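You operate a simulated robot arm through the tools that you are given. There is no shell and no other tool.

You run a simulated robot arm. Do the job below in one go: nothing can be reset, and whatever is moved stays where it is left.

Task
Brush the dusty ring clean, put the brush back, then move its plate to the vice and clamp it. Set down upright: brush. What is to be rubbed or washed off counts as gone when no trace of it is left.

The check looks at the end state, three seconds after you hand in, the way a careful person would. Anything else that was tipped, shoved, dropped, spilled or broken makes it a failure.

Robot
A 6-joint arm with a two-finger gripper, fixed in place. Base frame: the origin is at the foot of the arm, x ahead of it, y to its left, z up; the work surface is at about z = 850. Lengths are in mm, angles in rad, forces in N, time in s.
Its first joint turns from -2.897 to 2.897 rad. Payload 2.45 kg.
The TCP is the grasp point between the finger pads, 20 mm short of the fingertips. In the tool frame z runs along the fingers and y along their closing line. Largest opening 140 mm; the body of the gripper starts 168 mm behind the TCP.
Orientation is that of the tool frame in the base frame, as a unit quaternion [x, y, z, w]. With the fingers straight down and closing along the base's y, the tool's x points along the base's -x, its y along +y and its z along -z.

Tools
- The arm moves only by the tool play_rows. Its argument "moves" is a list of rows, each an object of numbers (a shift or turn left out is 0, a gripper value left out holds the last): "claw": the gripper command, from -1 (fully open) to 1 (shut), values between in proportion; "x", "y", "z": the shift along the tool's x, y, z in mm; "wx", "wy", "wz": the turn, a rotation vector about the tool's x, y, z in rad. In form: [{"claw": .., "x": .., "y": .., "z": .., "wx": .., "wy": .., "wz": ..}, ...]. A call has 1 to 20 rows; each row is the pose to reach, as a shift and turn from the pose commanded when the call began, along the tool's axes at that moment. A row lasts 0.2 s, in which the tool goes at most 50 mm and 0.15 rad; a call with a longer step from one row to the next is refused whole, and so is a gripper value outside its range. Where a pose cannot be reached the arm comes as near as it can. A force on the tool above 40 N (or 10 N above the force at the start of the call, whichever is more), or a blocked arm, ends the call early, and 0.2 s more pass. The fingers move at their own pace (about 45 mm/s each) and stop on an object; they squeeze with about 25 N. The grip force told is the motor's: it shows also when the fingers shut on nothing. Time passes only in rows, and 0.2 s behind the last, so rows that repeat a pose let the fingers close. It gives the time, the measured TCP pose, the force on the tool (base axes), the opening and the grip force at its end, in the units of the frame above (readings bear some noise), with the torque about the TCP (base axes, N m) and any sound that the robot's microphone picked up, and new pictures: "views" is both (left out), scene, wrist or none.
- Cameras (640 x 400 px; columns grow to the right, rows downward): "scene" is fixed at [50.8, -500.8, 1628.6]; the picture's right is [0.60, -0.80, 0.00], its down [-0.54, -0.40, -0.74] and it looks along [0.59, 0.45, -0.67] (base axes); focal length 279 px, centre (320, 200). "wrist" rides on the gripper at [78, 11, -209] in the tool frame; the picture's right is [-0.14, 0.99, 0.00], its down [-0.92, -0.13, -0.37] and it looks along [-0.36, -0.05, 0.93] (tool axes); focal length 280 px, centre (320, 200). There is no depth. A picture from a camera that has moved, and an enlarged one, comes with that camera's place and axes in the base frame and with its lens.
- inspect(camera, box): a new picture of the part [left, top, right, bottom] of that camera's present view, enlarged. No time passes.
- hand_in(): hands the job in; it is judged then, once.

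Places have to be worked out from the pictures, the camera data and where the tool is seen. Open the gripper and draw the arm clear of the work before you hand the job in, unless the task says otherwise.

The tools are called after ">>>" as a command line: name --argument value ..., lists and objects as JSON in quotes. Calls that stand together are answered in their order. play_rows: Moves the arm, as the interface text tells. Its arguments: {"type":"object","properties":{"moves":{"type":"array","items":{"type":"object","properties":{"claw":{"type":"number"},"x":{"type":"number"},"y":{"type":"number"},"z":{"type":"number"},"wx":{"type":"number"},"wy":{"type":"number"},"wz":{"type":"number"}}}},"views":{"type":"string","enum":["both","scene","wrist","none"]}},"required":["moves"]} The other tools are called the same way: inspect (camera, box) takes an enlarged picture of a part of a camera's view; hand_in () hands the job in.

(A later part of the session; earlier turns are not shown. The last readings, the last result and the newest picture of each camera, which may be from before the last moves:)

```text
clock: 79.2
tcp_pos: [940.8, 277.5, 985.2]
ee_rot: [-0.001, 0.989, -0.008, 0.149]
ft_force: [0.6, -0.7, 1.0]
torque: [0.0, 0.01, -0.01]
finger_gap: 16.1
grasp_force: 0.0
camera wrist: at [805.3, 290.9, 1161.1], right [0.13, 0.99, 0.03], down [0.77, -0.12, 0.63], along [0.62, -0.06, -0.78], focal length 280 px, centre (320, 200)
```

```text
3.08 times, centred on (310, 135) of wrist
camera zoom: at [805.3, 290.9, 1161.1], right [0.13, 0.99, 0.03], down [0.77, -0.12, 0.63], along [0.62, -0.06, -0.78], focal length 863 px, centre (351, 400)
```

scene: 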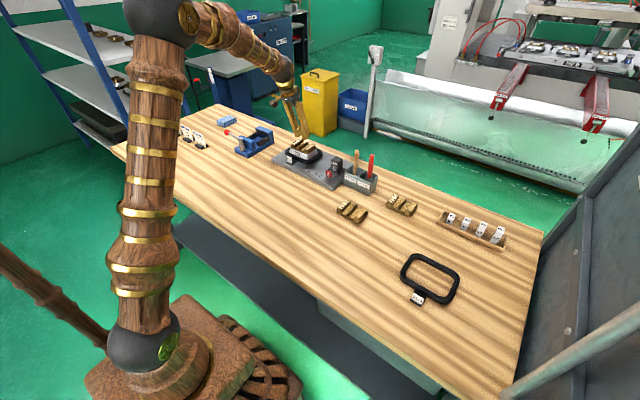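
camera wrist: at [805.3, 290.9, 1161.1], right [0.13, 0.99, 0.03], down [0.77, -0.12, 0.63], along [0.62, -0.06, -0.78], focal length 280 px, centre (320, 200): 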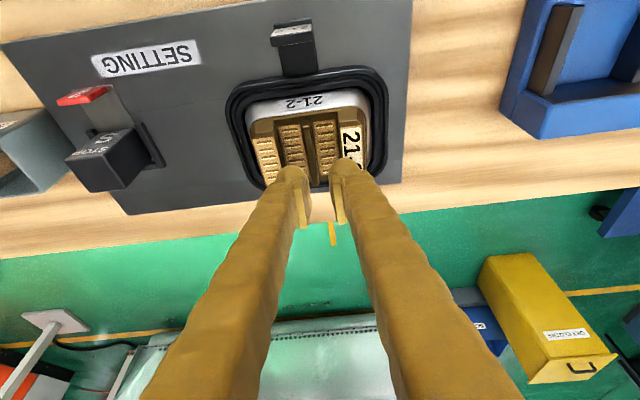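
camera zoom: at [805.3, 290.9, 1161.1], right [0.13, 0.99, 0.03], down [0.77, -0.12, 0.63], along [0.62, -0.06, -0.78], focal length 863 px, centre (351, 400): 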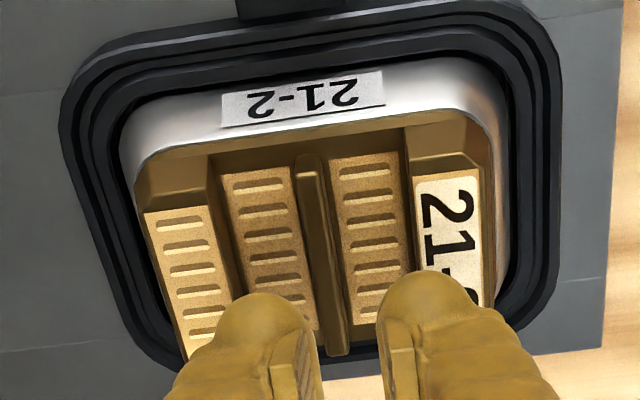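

The plate's rib is ~17 mm tall with ~24 mm grooves on both sides, so by the stated 14 mm finger thickness a rib grip fits. Rib centre is y ≈ 271.3; I align and lower to just above it.

>>> play_rows --moves '[{"claw": 0.78, "y": -6.2}, {"x": 6.5, "y": -6.2, "z": 16}, {"x": 13, "y": -6.2, "z": 32.6}, {"x": 13, "y": -6.2, "z": 32.6}]'

>>> inspect --camera "wrist" --box '[240, 80, 400, 220]'

>>> inspect --camera "scene" --box '[275, 110, 335, 170]'

```text
clock: 80.2
tcp_pos: [935.5, 270.8, 950.4]
ee_rot: [-0.002, 0.989, -0.006, 0.148]
ft_force: [-0.3, 0.1, 0.1]
torque: [0.03, 0.0, 0.01]
finger_gap: 15.4
grasp_force: 0.1
camera wrist: at [800.9, 284.5, 1126.9], right [0.13, 0.99, 0.03], down [0.77, -0.12, 0.63], along [0.62, -0.06, -0.78], focal length 280 px, centre (320, 200)
```

scene: 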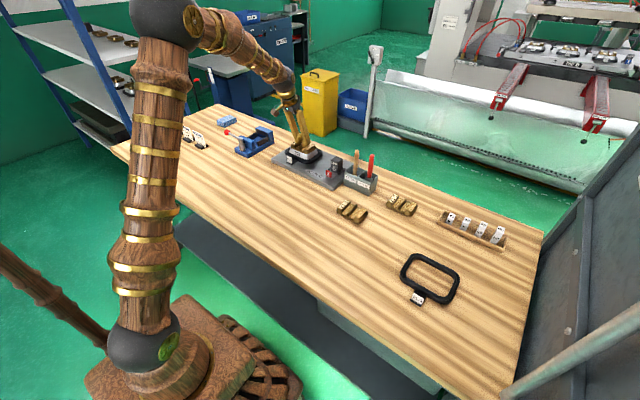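
wrist: 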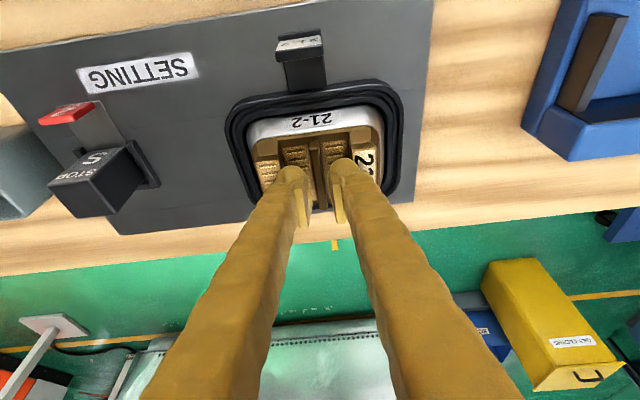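

```text
2.86 times, centred on (320, 150) of wrist
camera zoom: at [800.9, 284.5, 1126.9], right [0.13, 0.99, 0.03], down [0.77, -0.12, 0.63], along [0.62, -0.06, -0.78], focal length 801 px, centre (320, 343)
```

zoom: 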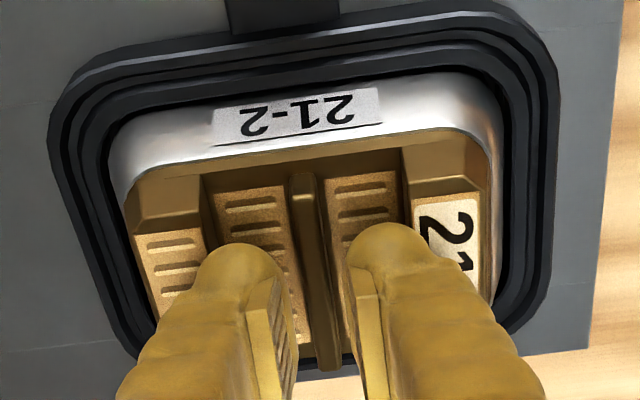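

```text
6.67 times, centred on (305, 140) of scene
camera zoom: at [50.8, -500.8, 1628.6], right [0.6, -0.8, 0.0], down [-0.54, -0.4, -0.74], along [0.59, 0.45, -0.67], focal length 1862 px, centre (420, 600)
```

zoom: 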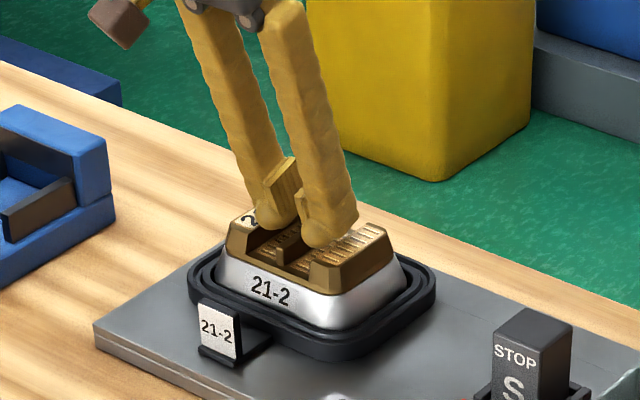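

The rib is centred between the fingers. I lower in small steps, watching force.

>>> play_rows --moves '[{"claw": 0.78, "x": 0.9, "z": 2.9}, {"x": 1.8, "z": 5.7}, {"x": 1.8, "z": 5.7}]' --views "none"

```text
clock: 81.0
tcp_pos: [936.5, 269.8, 945.1]
ee_rot: [-0.002, 0.989, -0.006, 0.15]
ft_force: [0.1, 0.3, -0.7]
torque: [0.0, 0.02, 0.01]
finger_gap: 15.4
grasp_force: 0.1
```

>>> play_rows --moves '[{"claw": 0.78, "x": 0.9, "z": 2.9}, {"x": 1.8, "z": 5.7}, {"x": 1.8, "z": 5.7}]' --views "none"

```text
clock: 81.7
tcp_pos: [937.7, 270.0, 943.1]
ee_rot: [-0.002, 0.989, -0.006, 0.151]
ft_force: [-1.0, -0.1, 7.5]
torque: [0.25, 0.09, 0.05]
finger_gap: 15.6
grasp_force: 0.1
stopped in row 3: the force on the tool passed its limit at 42 N (the readings are from after the stop); the commanded pose is now the measured one
```

A finger touched the label block (torque shows contact ~33 mm to +y), so the rib grip doesn't fit. I raise at once and check that nothing moved.

>>> play_rows --moves '[{"claw": 0.78, "x": -6, "z": -19}, {"x": -15, "z": -48}, {"x": -26, "z": -84}, {"x": -26, "z": -84}]'

>>> inspect --camera "scene" --box '[275, 125, 345, 180]'

>>> inspect --camera "wrist" --box '[225, 60, 405, 220]'

```text
clock: 82.7
tcp_pos: [938.2, 270.1, 1032.9]
ee_rot: [-0.001, 0.988, -0.007, 0.152]
ft_force: [0.3, -0.3, 1.1]
torque: [-0.03, 0.01, 0.01]
finger_gap: 15.4
grasp_force: 0.1
camera wrist: at [802.3, 282.9, 1209.1], right [0.13, 0.99, 0.03], down [0.77, -0.12, 0.63], along [0.63, -0.06, -0.78], focal length 280 px, centre (320, 200)
```

scene: 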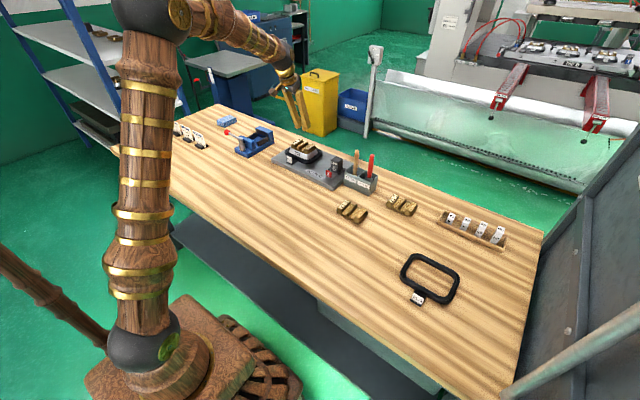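
wrist: 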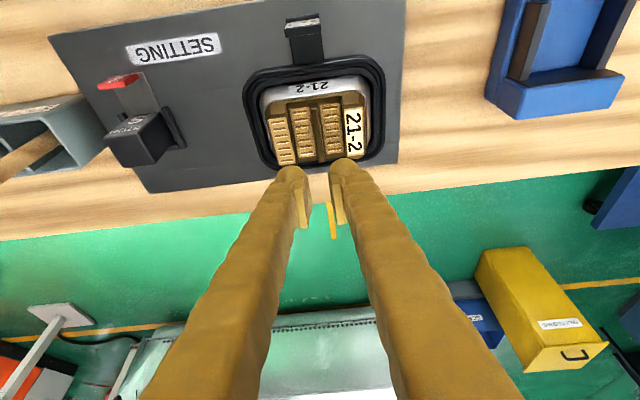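

```text
7.27 times, centred on (310, 152) of scene
camera zoom: at [50.8, -500.8, 1628.6], right [0.6, -0.8, 0.0], down [-0.54, -0.4, -0.74], along [0.59, 0.45, -0.67], focal length 2032 px, centre (393, 546)
```

zoom: 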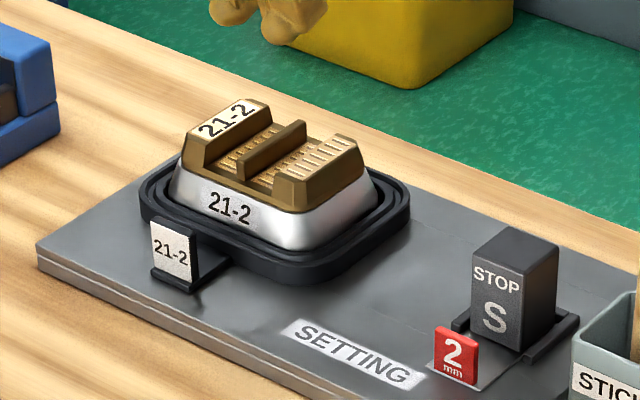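

```text
2.50 times, centred on (315, 140) of wrist
camera zoom: at [802.3, 282.9, 1209.1], right [0.13, 0.99, 0.03], down [0.77, -0.12, 0.63], along [0.63, -0.06, -0.78], focal length 701 px, centre (332, 350)
```

zoom: 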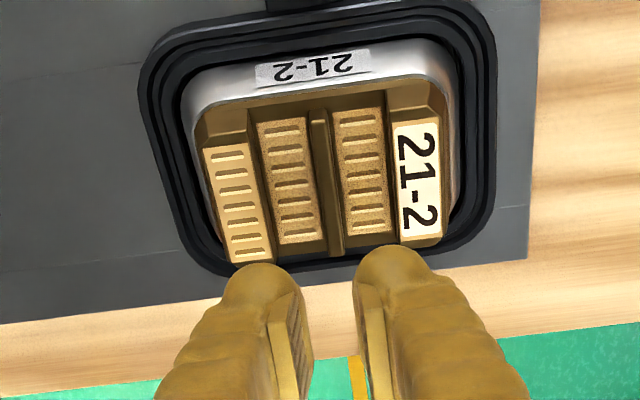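

Nothing was disturbed. I'll use an end grip instead, which needs a small tilt; I test whether the arm reaches the vice with only ~0.1 rad tilt.

>>> play_rows --moves '[{"claw": 0.3, "wy": 0.1}, {"wy": 0.2}, {"x": 12, "y": 44, "wy": 0.2}, {"x": 24, "y": 88, "wy": 0.2}, {"x": 36, "y": 132, "wy": 0.2}, {"x": 48, "y": 176, "wy": 0.2}, {"x": 58, "y": 220, "wy": 0.2}, {"x": 65, "y": 266, "z": -15, "wy": 0.2}, {"x": 74, "y": 266, "z": 10, "wy": 0.2}, {"x": 82.7, "y": 266, "z": 37.2, "wy": 0.2}, {"x": 82.7, "y": 266, "z": 37.2, "wy": 0.2}]'

```text
clock: 85.1
tcp_pos: [871.5, 535.3, 968.2]
ee_rot: [-0.001, 0.999, -0.007, 0.052]
ft_force: [-0.9, 0.2, 0.7]
torque: [0.03, 0.01, 0.01]
finger_gap: 48.9
grasp_force: 0.0
camera wrist: at [773.2, 548.6, 1167.3], right [0.14, 0.99, 0.0], down [0.88, -0.12, 0.46], along [0.46, -0.06, -0.89], focal length 280 px, centre (320, 200)
```

scene: 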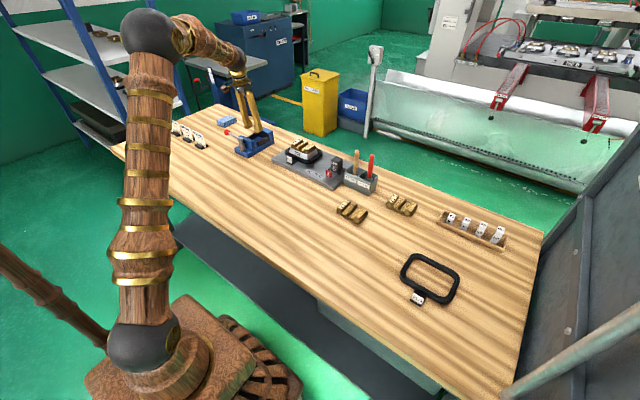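
wrist: 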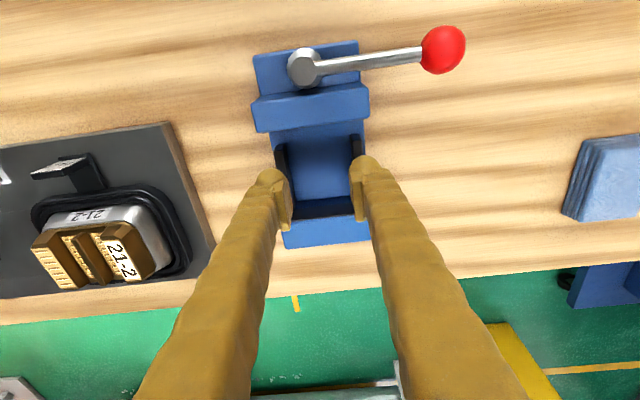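

It reaches there with 0.1 rad. I try fully vertical and at the lower height.

>>> play_rows --moves '[{"claw": 0.3, "wy": 0.104}, {"x": 1.5, "z": 15, "wy": 0.104}, {"x": 3, "z": 28, "wy": 0.104}, {"x": 3, "z": 28, "wy": 0.104}]'

>>> inspect --camera "scene" --box '[210, 90, 310, 170]'

>>> inspect --camera "wrist" --box '[220, 30, 420, 250]'

```text
clock: 86.1
tcp_pos: [870.0, 533.0, 938.2]
ee_rot: [-0.001, 1.0, -0.007, -0.001]
ft_force: [0.2, -0.1, 0.3]
torque: [0.02, 0.0, 0.01]
finger_gap: 48.8
grasp_force: 0.1
camera wrist: at [793.3, 547.8, 1146.9], right [0.14, 0.99, -0.01], down [0.92, -0.12, 0.37], along [0.36, -0.06, -0.93], focal length 280 px, centre (320, 200)
```

scene: 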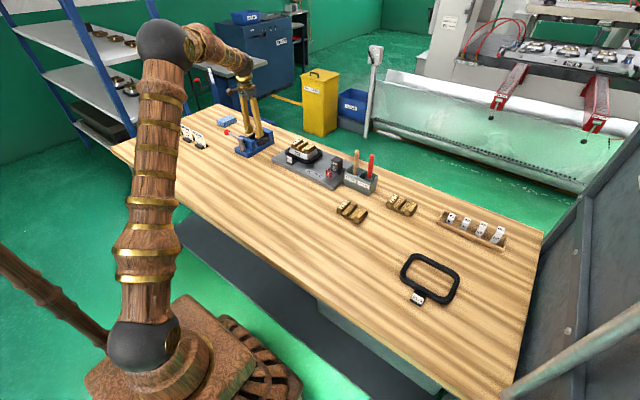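
wrist: 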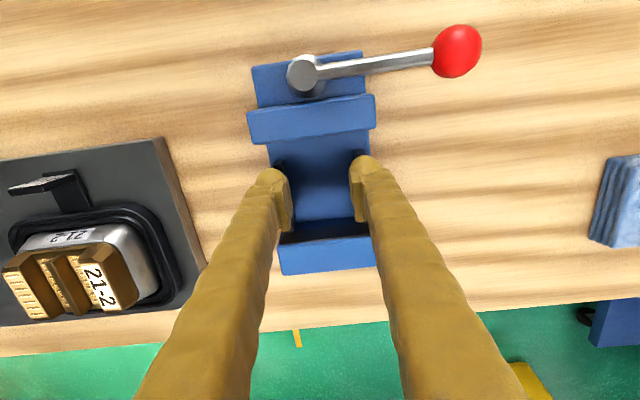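

```text
5.00 times, centred on (260, 130) of scene
camera zoom: at [50.8, -500.8, 1628.6], right [0.6, -0.8, 0.0], down [-0.54, -0.4, -0.74], along [0.59, 0.45, -0.67], focal length 1397 px, centre (620, 550)
```

zoom: 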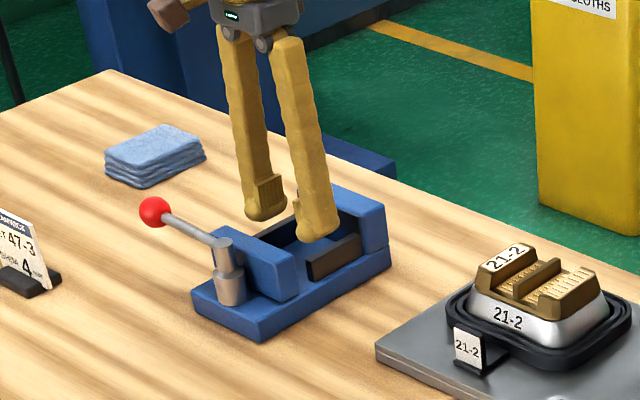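

```text
1.82 times, centred on (320, 140) of wrist
camera zoom: at [793.3, 547.8, 1146.9], right [0.14, 0.99, -0.01], down [0.92, -0.12, 0.37], along [0.36, -0.06, -0.93], focal length 510 px, centre (320, 309)
```

zoom: 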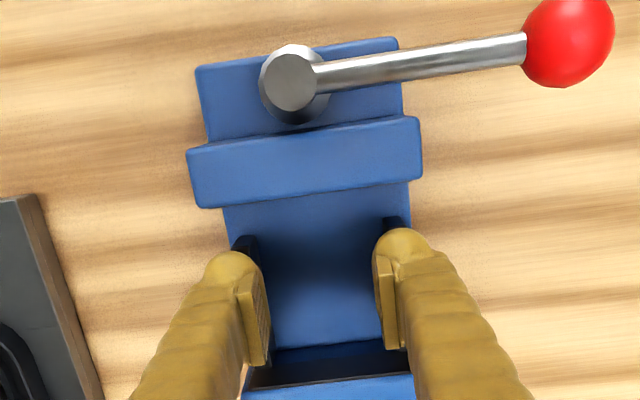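

The arm reaches the vice with the tool vertical. So I grip the plate by its ends with a vertical tool: I level the small roll error, rise, return above the plate and open wide.

>>> play_rows --moves '[{"claw": 0.3, "z": -35, "wx": -0.014}, {"z": -75, "wx": -0.014}, {"z": -110, "wx": -0.014}, {"x": -10, "y": -40, "z": -110, "wx": -0.014}, {"x": -22, "y": -85, "z": -110, "wx": -0.014}, {"x": -34, "y": -130, "z": -110, "wx": -0.014}, {"x": -46, "y": -175, "z": -110, "wx": -0.014, "claw": -0.8}, {"x": -58, "y": -220, "z": -110, "wx": -0.014}, {"x": -70, "y": -262, "z": -100, "wx": -0.014}, {"x": -70, "y": -262, "z": -70, "wx": -0.014}, {"x": -70, "y": -262, "z": -50, "wx": -0.014}, {"x": -70, "y": -262, "z": -50, "wx": -0.014}]'

>>> inspect --camera "wrist" --box '[200, 90, 440, 290]'

>>> inspect --camera "scene" --box '[260, 90, 360, 180]'

```text
clock: 88.7
tcp_pos: [940.8, 275.4, 991.3]
ee_rot: [-0.001, 1.0, 0.0, -0.001]
ft_force: [-1.2, -0.1, -0.5]
torque: [0.01, 0.01, -0.01]
finger_gap: 126.1
grasp_force: 0.0
camera wrist: at [862.4, 285.8, 1200.3], right [0.14, 0.99, 0.0], down [0.92, -0.13, 0.37], along [0.36, -0.05, -0.93], focal length 280 px, centre (320, 200)
```

scene: 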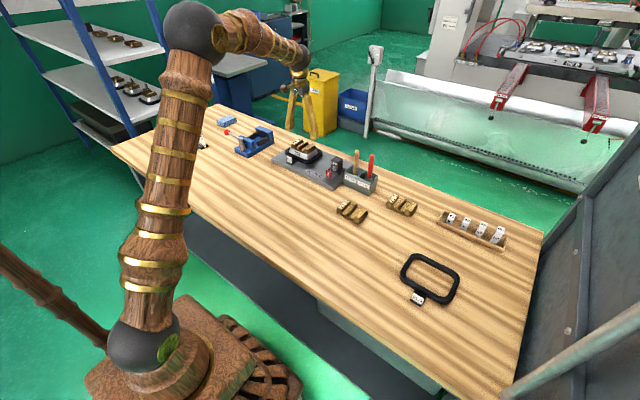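
wrist: 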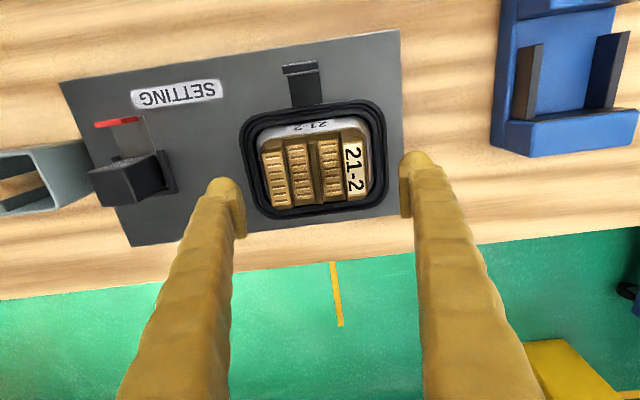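

```text
2.00 times, centred on (320, 190) of wrist
camera zoom: at [862.4, 285.8, 1200.3], right [0.14, 0.99, 0.0], down [0.92, -0.13, 0.37], along [0.36, -0.05, -0.93], focal length 561 px, centre (320, 220)
```

zoom: 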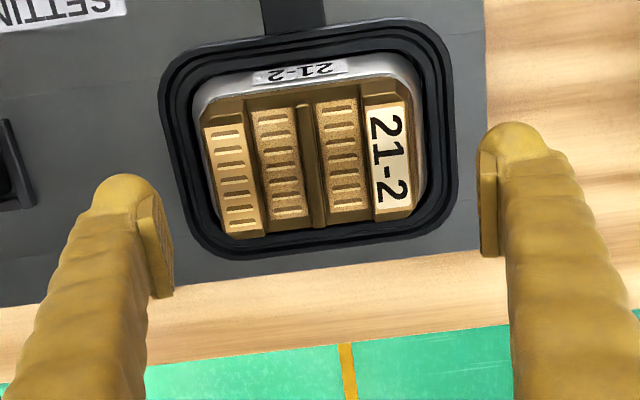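

```text
4.44 times, centred on (310, 135) of scene
camera zoom: at [50.8, -500.8, 1628.6], right [0.6, -0.8, 0.0], down [-0.54, -0.4, -0.74], along [0.59, 0.45, -0.67], focal length 1242 px, centre (364, 489)
```

zoom: 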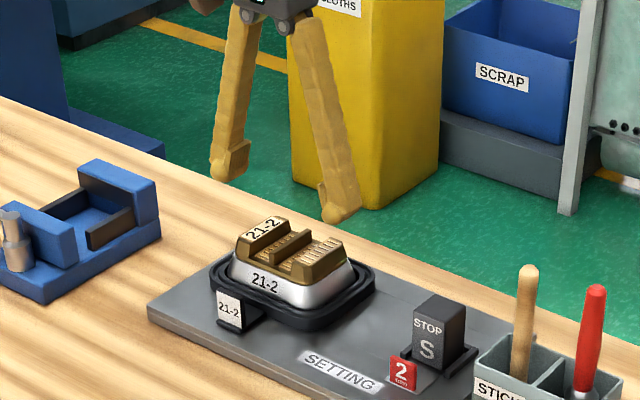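

Plate centre is ~3 mm toward -y from the tool centre; x is aligned. I lower with the open fingers around the plate's ends to z≈940 and look.

>>> play_rows --moves '[{"claw": -0.8, "y": -3.3}, {"y": -3.3, "z": 20}, {"y": -3.3, "z": 38}, {"y": -3.3, "z": 51}, {"y": -3.3, "z": 51}]'

>>> inspect --camera "wrist" --box '[200, 90, 440, 290]'

>>> inspect --camera "scene" --box '[270, 110, 340, 175]'

```text
clock: 89.9
tcp_pos: [940.2, 271.3, 939.8]
ee_rot: [-0.001, 1.0, 0.001, -0.001]
ft_force: [-1.0, 0.4, -0.2]
torque: [0.01, -0.02, -0.02]
finger_gap: 125.8
grasp_force: 0.2
camera wrist: at [863.2, 283.1, 1148.3], right [0.14, 0.99, 0.0], down [0.92, -0.13, 0.37], along [0.36, -0.05, -0.93], focal length 280 px, centre (320, 200)
```

scene: 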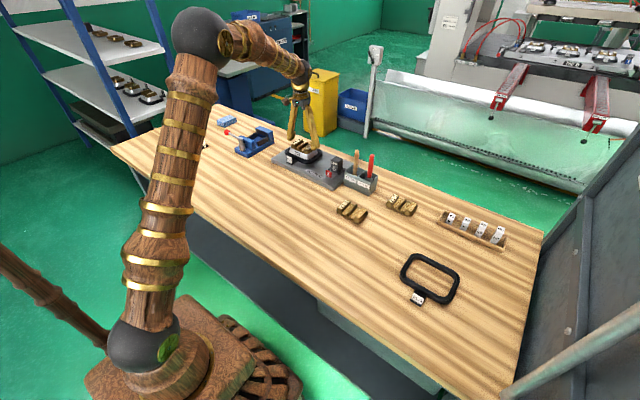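
wrist: 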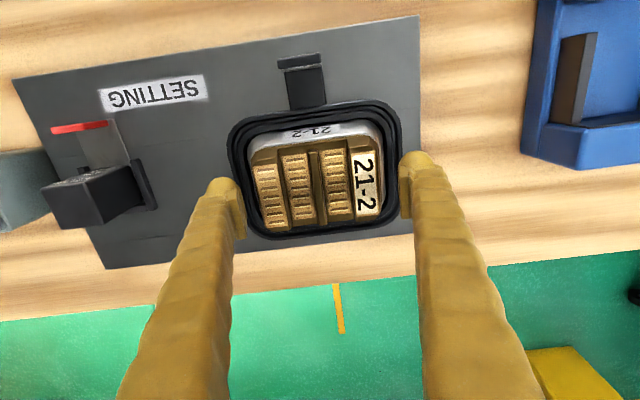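

```text
2.00 times, centred on (320, 190) of wrist
camera zoom: at [863.2, 283.1, 1148.3], right [0.14, 0.99, 0.0], down [0.92, -0.13, 0.37], along [0.36, -0.05, -0.93], focal length 561 px, centre (320, 220)
```

zoom: 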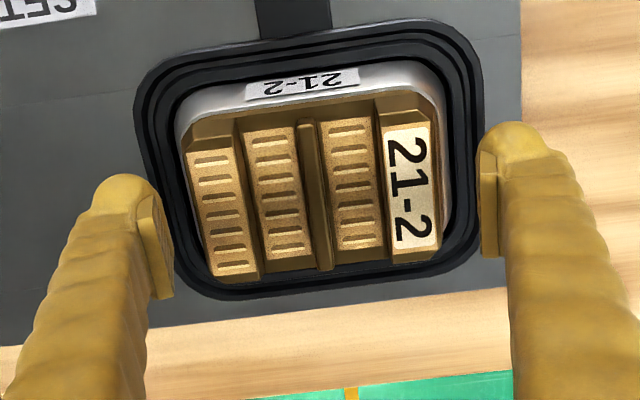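

```text
6.15 times, centred on (305, 142) of scene
camera zoom: at [50.8, -500.8, 1628.6], right [0.6, -0.8, 0.0], down [-0.54, -0.4, -0.74], along [0.59, 0.45, -0.67], focal length 1719 px, centre (412, 554)
```

zoom: 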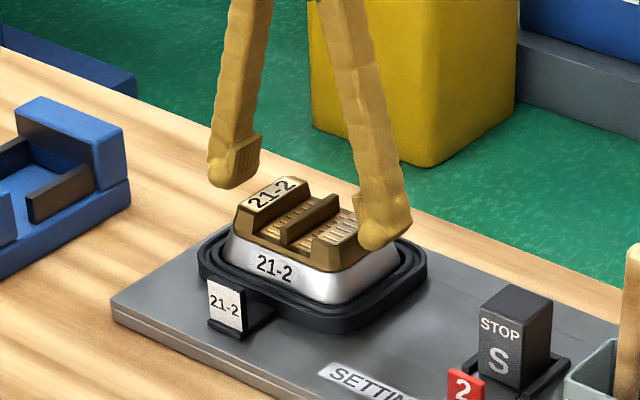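

I correct by 2 mm, lower to z≈929 (fingertips ≈909, just above the silver) and close on the plate's ends.

>>> play_rows --moves '[{"claw": -0.8, "x": 1.7, "y": -2}, {"x": 1.7, "y": -2, "z": 6}, {"x": 1.7, "y": -2, "z": 11}, {"x": 1.7, "y": -2, "z": 11, "claw": -0.6}, {"x": 1.7, "y": -2, "z": 11, "claw": -0.4}, {"x": 1.7, "y": -2, "z": 11, "claw": -0.2}, {"x": 1.7, "y": -2, "z": 11, "claw": 0}, {"x": 1.7, "y": -2, "z": 11, "claw": 0.3}, {"x": 1.7, "y": -2, "z": 11, "claw": 1}, {"x": 1.7, "y": -2, "z": 11, "claw": 1}]'

>>> inspect --camera "wrist" --box '[200, 90, 440, 290]'

>>> inspect --camera "scene" --box '[270, 110, 340, 175]'

```text
clock: 92.1
tcp_pos: [939.8, 268.7, 930.0]
ee_rot: [-0.001, 1.0, 0.001, 0.0]
ft_force: [2.3, 3.8, 6.4]
torque: [0.08, -0.04, 0.02]
finger_gap: 103.8
grasp_force: 25.0
camera wrist: at [862.2, 279.7, 1138.3], right [0.14, 0.99, 0.0], down [0.92, -0.13, 0.37], along [0.36, -0.05, -0.93], focal length 280 px, centre (320, 200)
```

scene: 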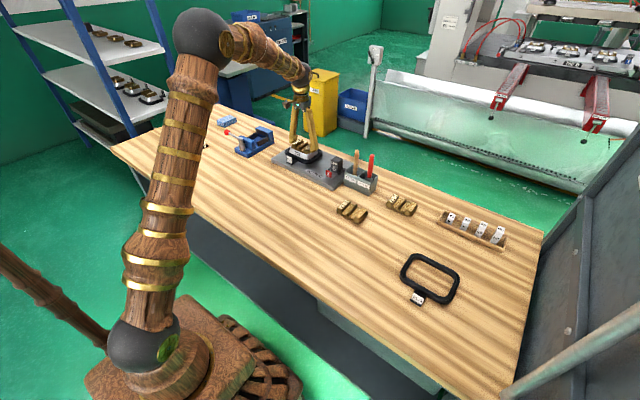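
wrist: 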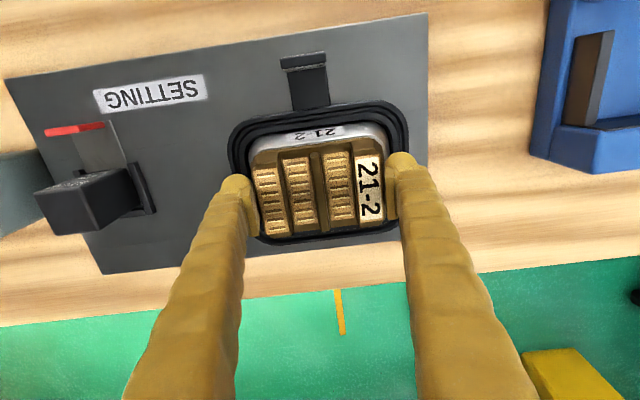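

```text
2.00 times, centred on (320, 190) of wrist
camera zoom: at [862.2, 279.7, 1138.3], right [0.14, 0.99, 0.0], down [0.92, -0.13, 0.37], along [0.36, -0.05, -0.93], focal length 561 px, centre (320, 220)
```

zoom: 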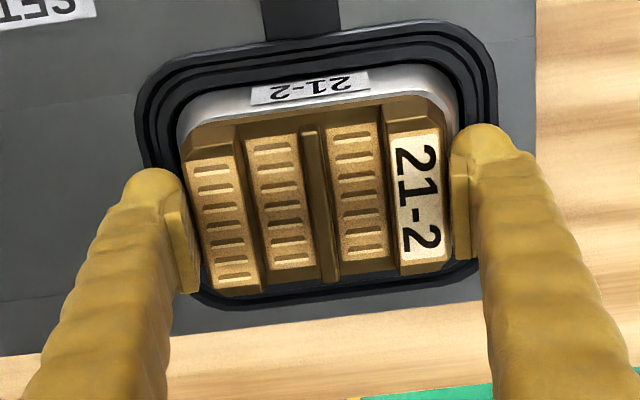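

```text
6.15 times, centred on (305, 142) of scene
camera zoom: at [50.8, -500.8, 1628.6], right [0.6, -0.8, 0.0], down [-0.54, -0.4, -0.74], along [0.59, 0.45, -0.67], focal length 1719 px, centre (412, 554)
```

zoom: 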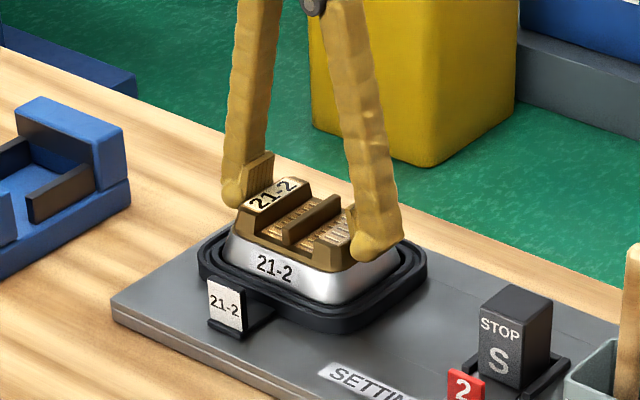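

Gripped at 103.8 mm, 25 N. I lift slowly a little to see whether the plate comes alone.

>>> play_rows --moves '[{"claw": 1, "z": -2}, {"z": -5}, {"z": -9}, {"z": -14}, {"z": -14}]'

>>> inspect --camera "scene" --box '[270, 110, 340, 175]'

>>> inspect --camera "wrist" --box '[200, 90, 440, 290]'

```text
clock: 93.5
tcp_pos: [939.9, 270.0, 947.4]
ee_rot: [0.0, 1.0, 0.0, 0.003]
ft_force: [-1.5, -1.4, 8.5]
torque: [0.01, 0.03, 0.02]
finger_gap: 0.1
grasp_force: 25.6
stopped in row 5: the force on the tool passed its limit at 43 N (the readings are from after the stop); the commanded pose is now the measured one
camera wrist: at [862.4, 280.0, 1155.6], right [0.14, 0.99, 0.0], down [0.92, -0.13, 0.37], along [0.37, -0.05, -0.93], focal length 280 px, centre (320, 200)
```

scene: 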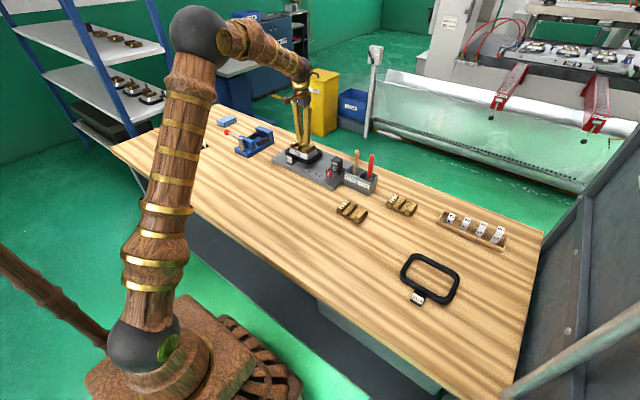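
wrist: 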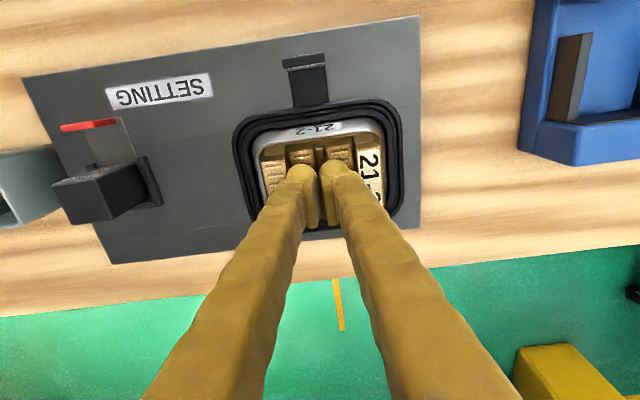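

```text
6.15 times, centred on (305, 142) of scene
camera zoom: at [50.8, -500.8, 1628.6], right [0.6, -0.8, 0.0], down [-0.54, -0.4, -0.74], along [0.59, 0.45, -0.67], focal length 1719 px, centre (412, 554)
```

zoom: 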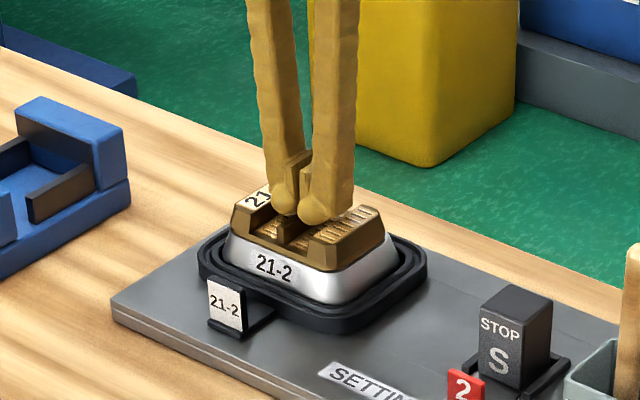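

```text
2.00 times, centred on (320, 190) of wrist
camera zoom: at [862.4, 280.0, 1155.6], right [0.14, 0.99, 0.0], down [0.92, -0.13, 0.37], along [0.37, -0.05, -0.93], focal length 561 px, centre (320, 220)
```

zoom: 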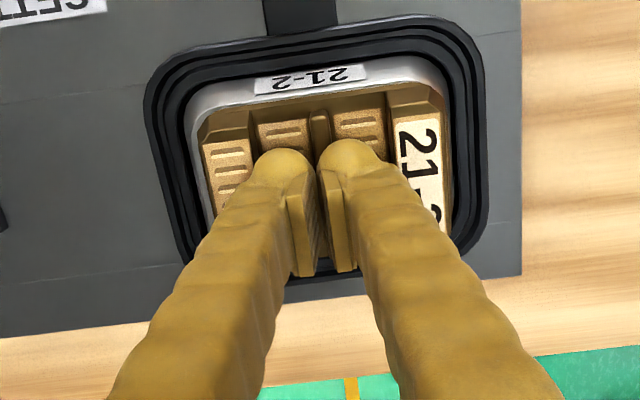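

The pads slid up the sloped ends and the fingers closed above the plate; the plate itself appears unmoved. I raise first and study the finger/pad geometry.

>>> play_rows --moves '[{"claw": 1, "z": -25}, {"claw": 1, "z": -60}, {"claw": 0.2, "z": -60}, {"claw": 0.2, "z": -60}, {"claw": 0.2, "z": -60}]'

>>> inspect --camera "scene" --box '[270, 90, 330, 150]'

>>> inspect --camera "wrist" --box '[220, 80, 420, 260]'

>>> inspect --camera "scene" --box '[284, 136, 326, 168]'

```text
clock: 94.7
tcp_pos: [939.1, 270.8, 1007.1]
ee_rot: [-0.002, 1.0, 0.001, 0.002]
ft_force: [0.9, 0.6, 0.8]
torque: [-0.01, 0.0, 0.01]
finger_gap: 55.8
grasp_force: 0.0
camera wrist: at [862.7, 282.0, 1213.9], right [0.14, 0.99, 0.0], down [0.92, -0.13, 0.37], along [0.37, -0.05, -0.93], focal length 280 px, centre (320, 200)
```

scene: 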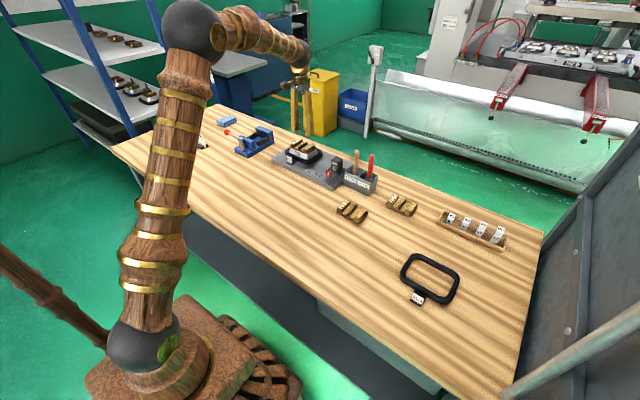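
wrist: 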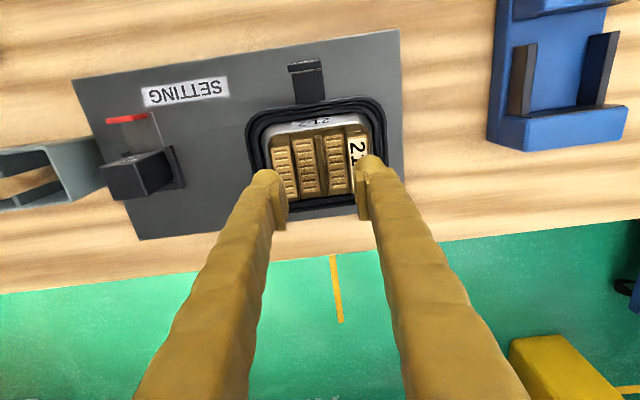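

```text
6.67 times, centred on (300, 120) of scene
camera zoom: at [50.8, -500.8, 1628.6], right [0.6, -0.8, 0.0], down [-0.54, -0.4, -0.74], along [0.59, 0.45, -0.67], focal length 1862 px, centre (453, 733)
```

zoom: 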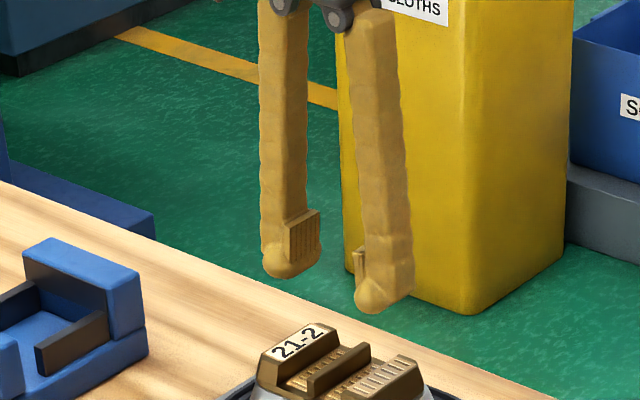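

```text
2.22 times, centred on (320, 170) of wrist
camera zoom: at [862.7, 282.0, 1213.9], right [0.14, 0.99, 0.0], down [0.92, -0.13, 0.37], along [0.37, -0.05, -0.93], focal length 623 px, centre (320, 267)
```

zoom: 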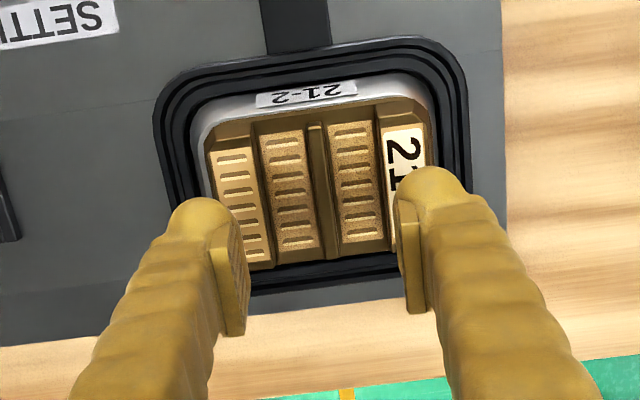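

```text
12.50 times, centred on (305, 152) of scene
camera zoom: at [50.8, -500.8, 1628.6], right [0.6, -0.8, 0.0], down [-0.54, -0.4, -0.74], along [0.59, 0.45, -0.67], focal length 3492 px, centre (508, 800)
```

zoom: 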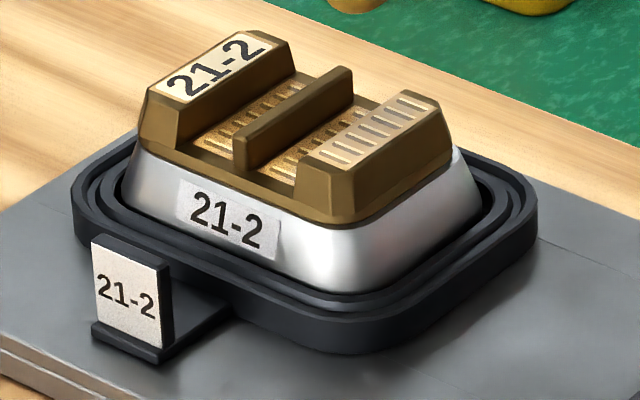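

The plate slid a couple of mm on its silver seat, so it is a separate piece. I retry the end grip deeper (pads end ~10 mm above the fingertips), re-centred: first hover with fingers open around it.

>>> play_rows --moves '[{"claw": -0.8, "x": 4, "y": 1.5}, {"claw": -0.8, "x": 4, "y": 1.5}, {"claw": -0.8, "x": 4, "y": 1.5}, {"x": 4, "y": 1.5, "z": 30}, {"x": 4, "y": 1.5, "z": 58}, {"x": 4, "y": 1.5, "z": 74}, {"x": 4, "y": 1.5, "z": 74}]'

>>> inspect --camera "wrist" --box '[200, 90, 440, 290]'

>>> inspect --camera "scene" --box '[275, 120, 335, 175]'

```text
clock: 96.3
tcp_pos: [934.6, 270.6, 934.0]
ee_rot: [-0.001, 1.0, 0.001, 0.004]
ft_force: [-0.3, -0.2, -0.2]
torque: [0.03, -0.01, 0.01]
finger_gap: 126.1
grasp_force: 0.0
camera wrist: at [857.1, 281.3, 1142.1], right [0.14, 0.99, 0.0], down [0.92, -0.13, 0.37], along [0.37, -0.05, -0.93], focal length 280 px, centre (320, 200)
```

scene: 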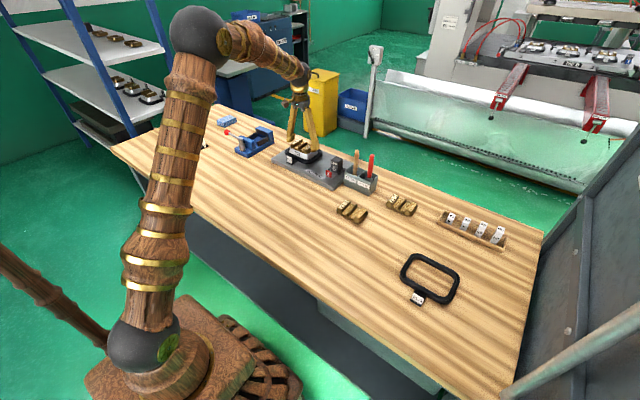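
wrist: 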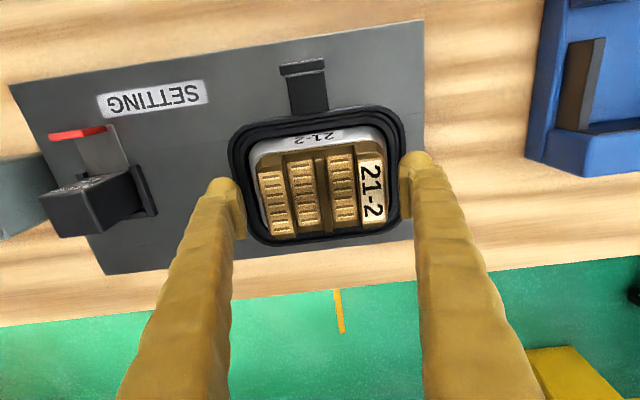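

```text
2.00 times, centred on (320, 190) of wrist
camera zoom: at [857.1, 281.3, 1142.1], right [0.14, 0.99, 0.0], down [0.92, -0.13, 0.37], along [0.37, -0.05, -0.93], focal length 561 px, centre (320, 220)
```

zoom: 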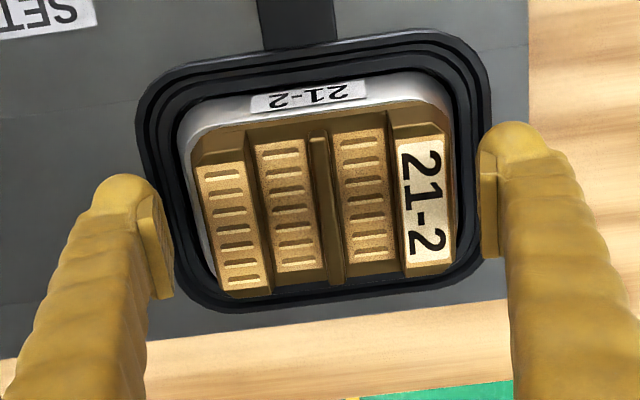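

```text
7.27 times, centred on (305, 148) of scene
camera zoom: at [50.8, -500.8, 1628.6], right [0.6, -0.8, 0.0], down [-0.54, -0.4, -0.74], along [0.59, 0.45, -0.67], focal length 2032 px, centre (429, 582)
```

zoom: 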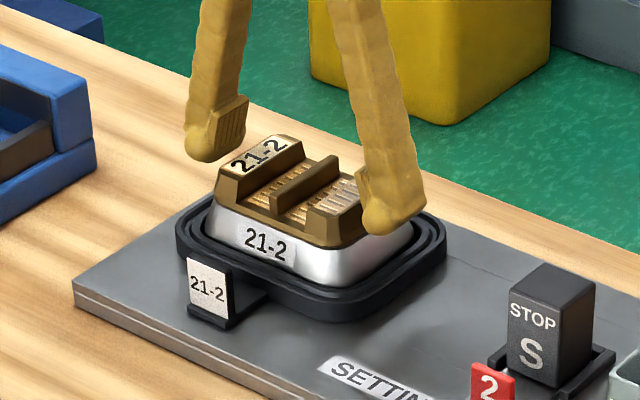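

The plate centre is now ~2.5 mm +y and ~2.8 mm +x of the tool. I correct, lower to z≈919 and close gradually, reading the gap.

>>> play_rows --moves '[{"claw": -0.8, "x": -2.8, "y": 2.5}, {"x": -2.8, "y": 2.5, "z": 6}, {"x": -2.8, "y": 2.5, "z": 11}, {"x": -2.8, "y": 2.5, "z": 15}, {"x": -2.8, "y": 2.5, "z": 15, "claw": -0.68}, {"x": -2.8, "y": 2.5, "z": 15, "claw": -0.6}, {"x": -2.8, "y": 2.5, "z": 15, "claw": -0.55}, {"x": -2.8, "y": 2.5, "z": 15, "claw": -0.5}, {"x": -2.8, "y": 2.5, "z": 15, "claw": -0.5}]'

>>> inspect --camera "wrist" --box '[200, 90, 440, 290]'

>>> inspect --camera "scene" --box '[275, 120, 335, 175]'

```text
clock: 98.3
tcp_pos: [940.1, 273.6, 917.5]
ee_rot: [0.0, 1.0, 0.001, 0.003]
ft_force: [1.0, -9.8, 6.7]
torque: [-0.42, 0.01, 0.06]
finger_gap: 113.3
grasp_force: 6.0
camera wrist: at [861.8, 283.7, 1124.5], right [0.14, 0.99, 0.0], down [0.92, -0.13, 0.37], along [0.37, -0.05, -0.93], focal length 280 px, centre (320, 200)
```

scene: 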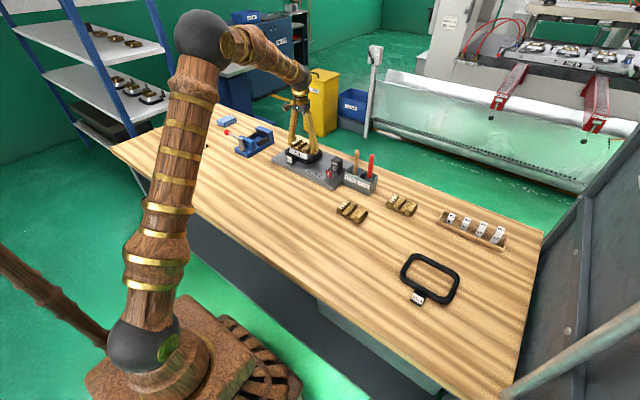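
wrist: 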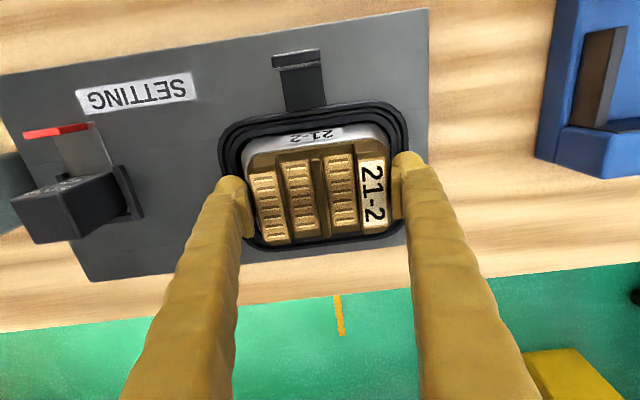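

```text
2.00 times, centred on (320, 190) of wrist
camera zoom: at [861.8, 283.7, 1124.5], right [0.14, 0.99, 0.0], down [0.92, -0.13, 0.37], along [0.37, -0.05, -0.93], focal length 561 px, centre (320, 220)
```

zoom: 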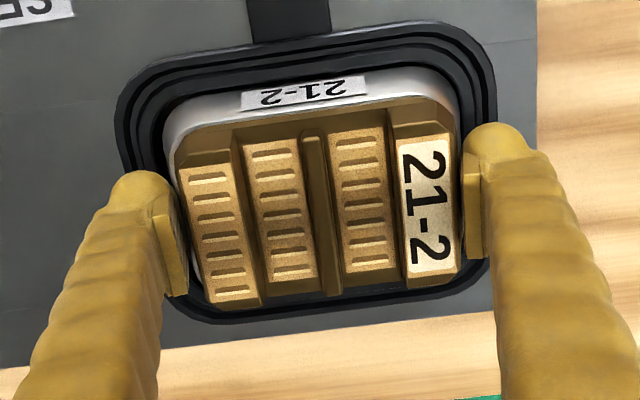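

```text
7.27 times, centred on (305, 148) of scene
camera zoom: at [50.8, -500.8, 1628.6], right [0.6, -0.8, 0.0], down [-0.54, -0.4, -0.74], along [0.59, 0.45, -0.67], focal length 2032 px, centre (429, 582)
```

zoom: 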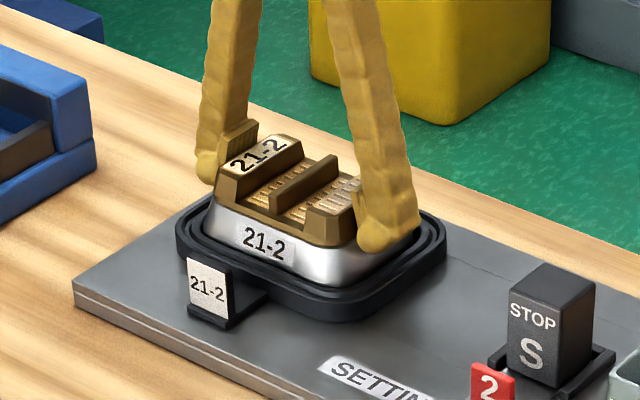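

The left (-y) finger met the silver flare because the plate sits ~3 mm off centre. I open, rise 8 mm, and nudge the plate back toward -y with the +y finger, watching for contact.

>>> play_rows --moves '[{"claw": -0.8}, {"claw": -0.8, "z": -4}, {"z": -8}, {"z": -8, "y": -3}, {"z": -8, "y": -5}, {"z": -8, "y": -7}, {"z": -8, "y": -7}]' --views "none"

>>> play_rows --moves '[{"y": -1}, {"y": -2}, {"y": -2}]' --views "wrist"

>>> inspect --camera "wrist" --box '[200, 90, 440, 290]'

```text
clock: 99.9
tcp_pos: [939.2, 267.7, 924.6]
ee_rot: [-0.001, 1.0, 0.0, 0.003]
ft_force: [-0.7, -0.4, 0.6]
torque: [0.03, -0.01, 0.01]
finger_gap: 126.0
grasp_force: 0.0
```

```text
clock: 100.7
tcp_pos: [938.8, 264.0, 925.0]
ee_rot: [-0.001, 1.0, 0.001, 0.002]
ft_force: [0.0, -0.2, 0.8]
torque: [0.02, -0.01, -0.02]
finger_gap: 126.0
grasp_force: 0.2
camera wrist: at [861.1, 275.2, 1132.8], right [0.14, 0.99, 0.0], down [0.92, -0.13, 0.37], along [0.37, -0.05, -0.93], focal length 280 px, centre (320, 200)
```

wrist: 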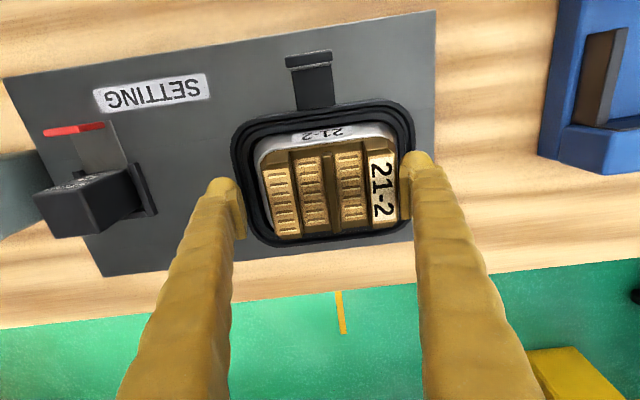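

```text
2.00 times, centred on (320, 190) of wrist
camera zoom: at [861.1, 275.2, 1132.8], right [0.14, 0.99, 0.0], down [0.92, -0.13, 0.37], along [0.37, -0.05, -0.93], focal length 561 px, centre (320, 220)
```

zoom: 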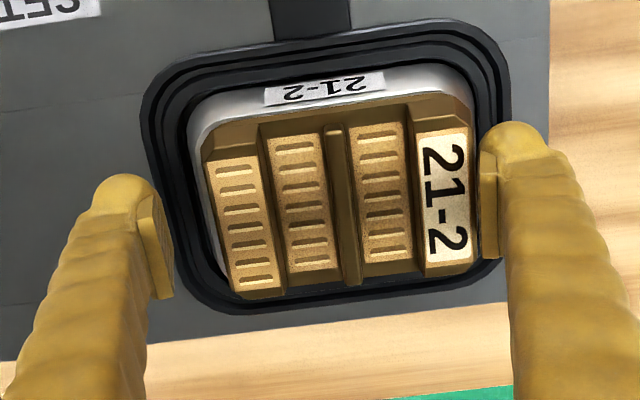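

Still a few mm short of contact; I continue toward -y in small steps.

>>> play_rows --moves '[{"y": -1.5}, {"y": -3}, {"y": -4.5}, {"y": -4.5}]' --views "wrist"

>>> inspect --camera "wrist" --box '[200, 90, 440, 290]'

```text
clock: 101.7
tcp_pos: [937.5, 260.8, 925.8]
ee_rot: [-0.001, 1.0, 0.0, 0.001]
ft_force: [-0.2, 2.2, 0.7]
torque: [0.1, 0.01, 0.0]
finger_gap: 127.8
grasp_force: 0.9
camera wrist: at [861.1, 271.2, 1133.7], right [0.14, 0.99, 0.0], down [0.92, -0.13, 0.37], along [0.37, -0.05, -0.93], focal length 280 px, centre (320, 200)
```

wrist: 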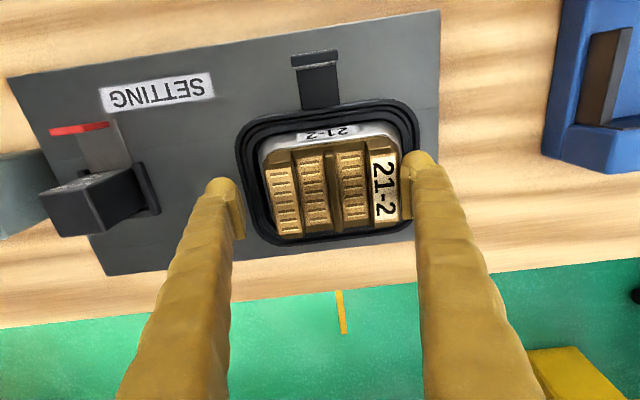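

```text
2.00 times, centred on (320, 190) of wrist
camera zoom: at [861.1, 271.2, 1133.7], right [0.14, 0.99, 0.0], down [0.92, -0.13, 0.37], along [0.37, -0.05, -0.93], focal length 561 px, centre (320, 220)
```

zoom: 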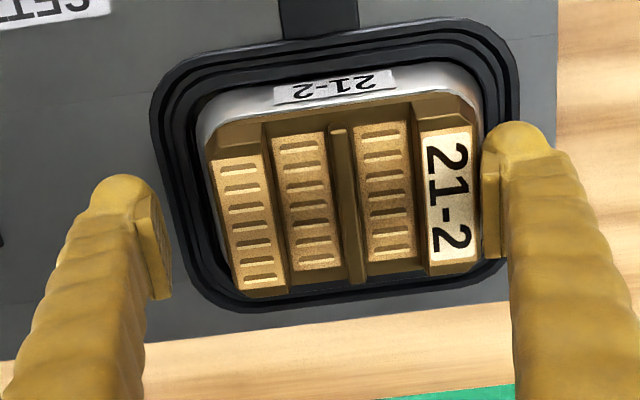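

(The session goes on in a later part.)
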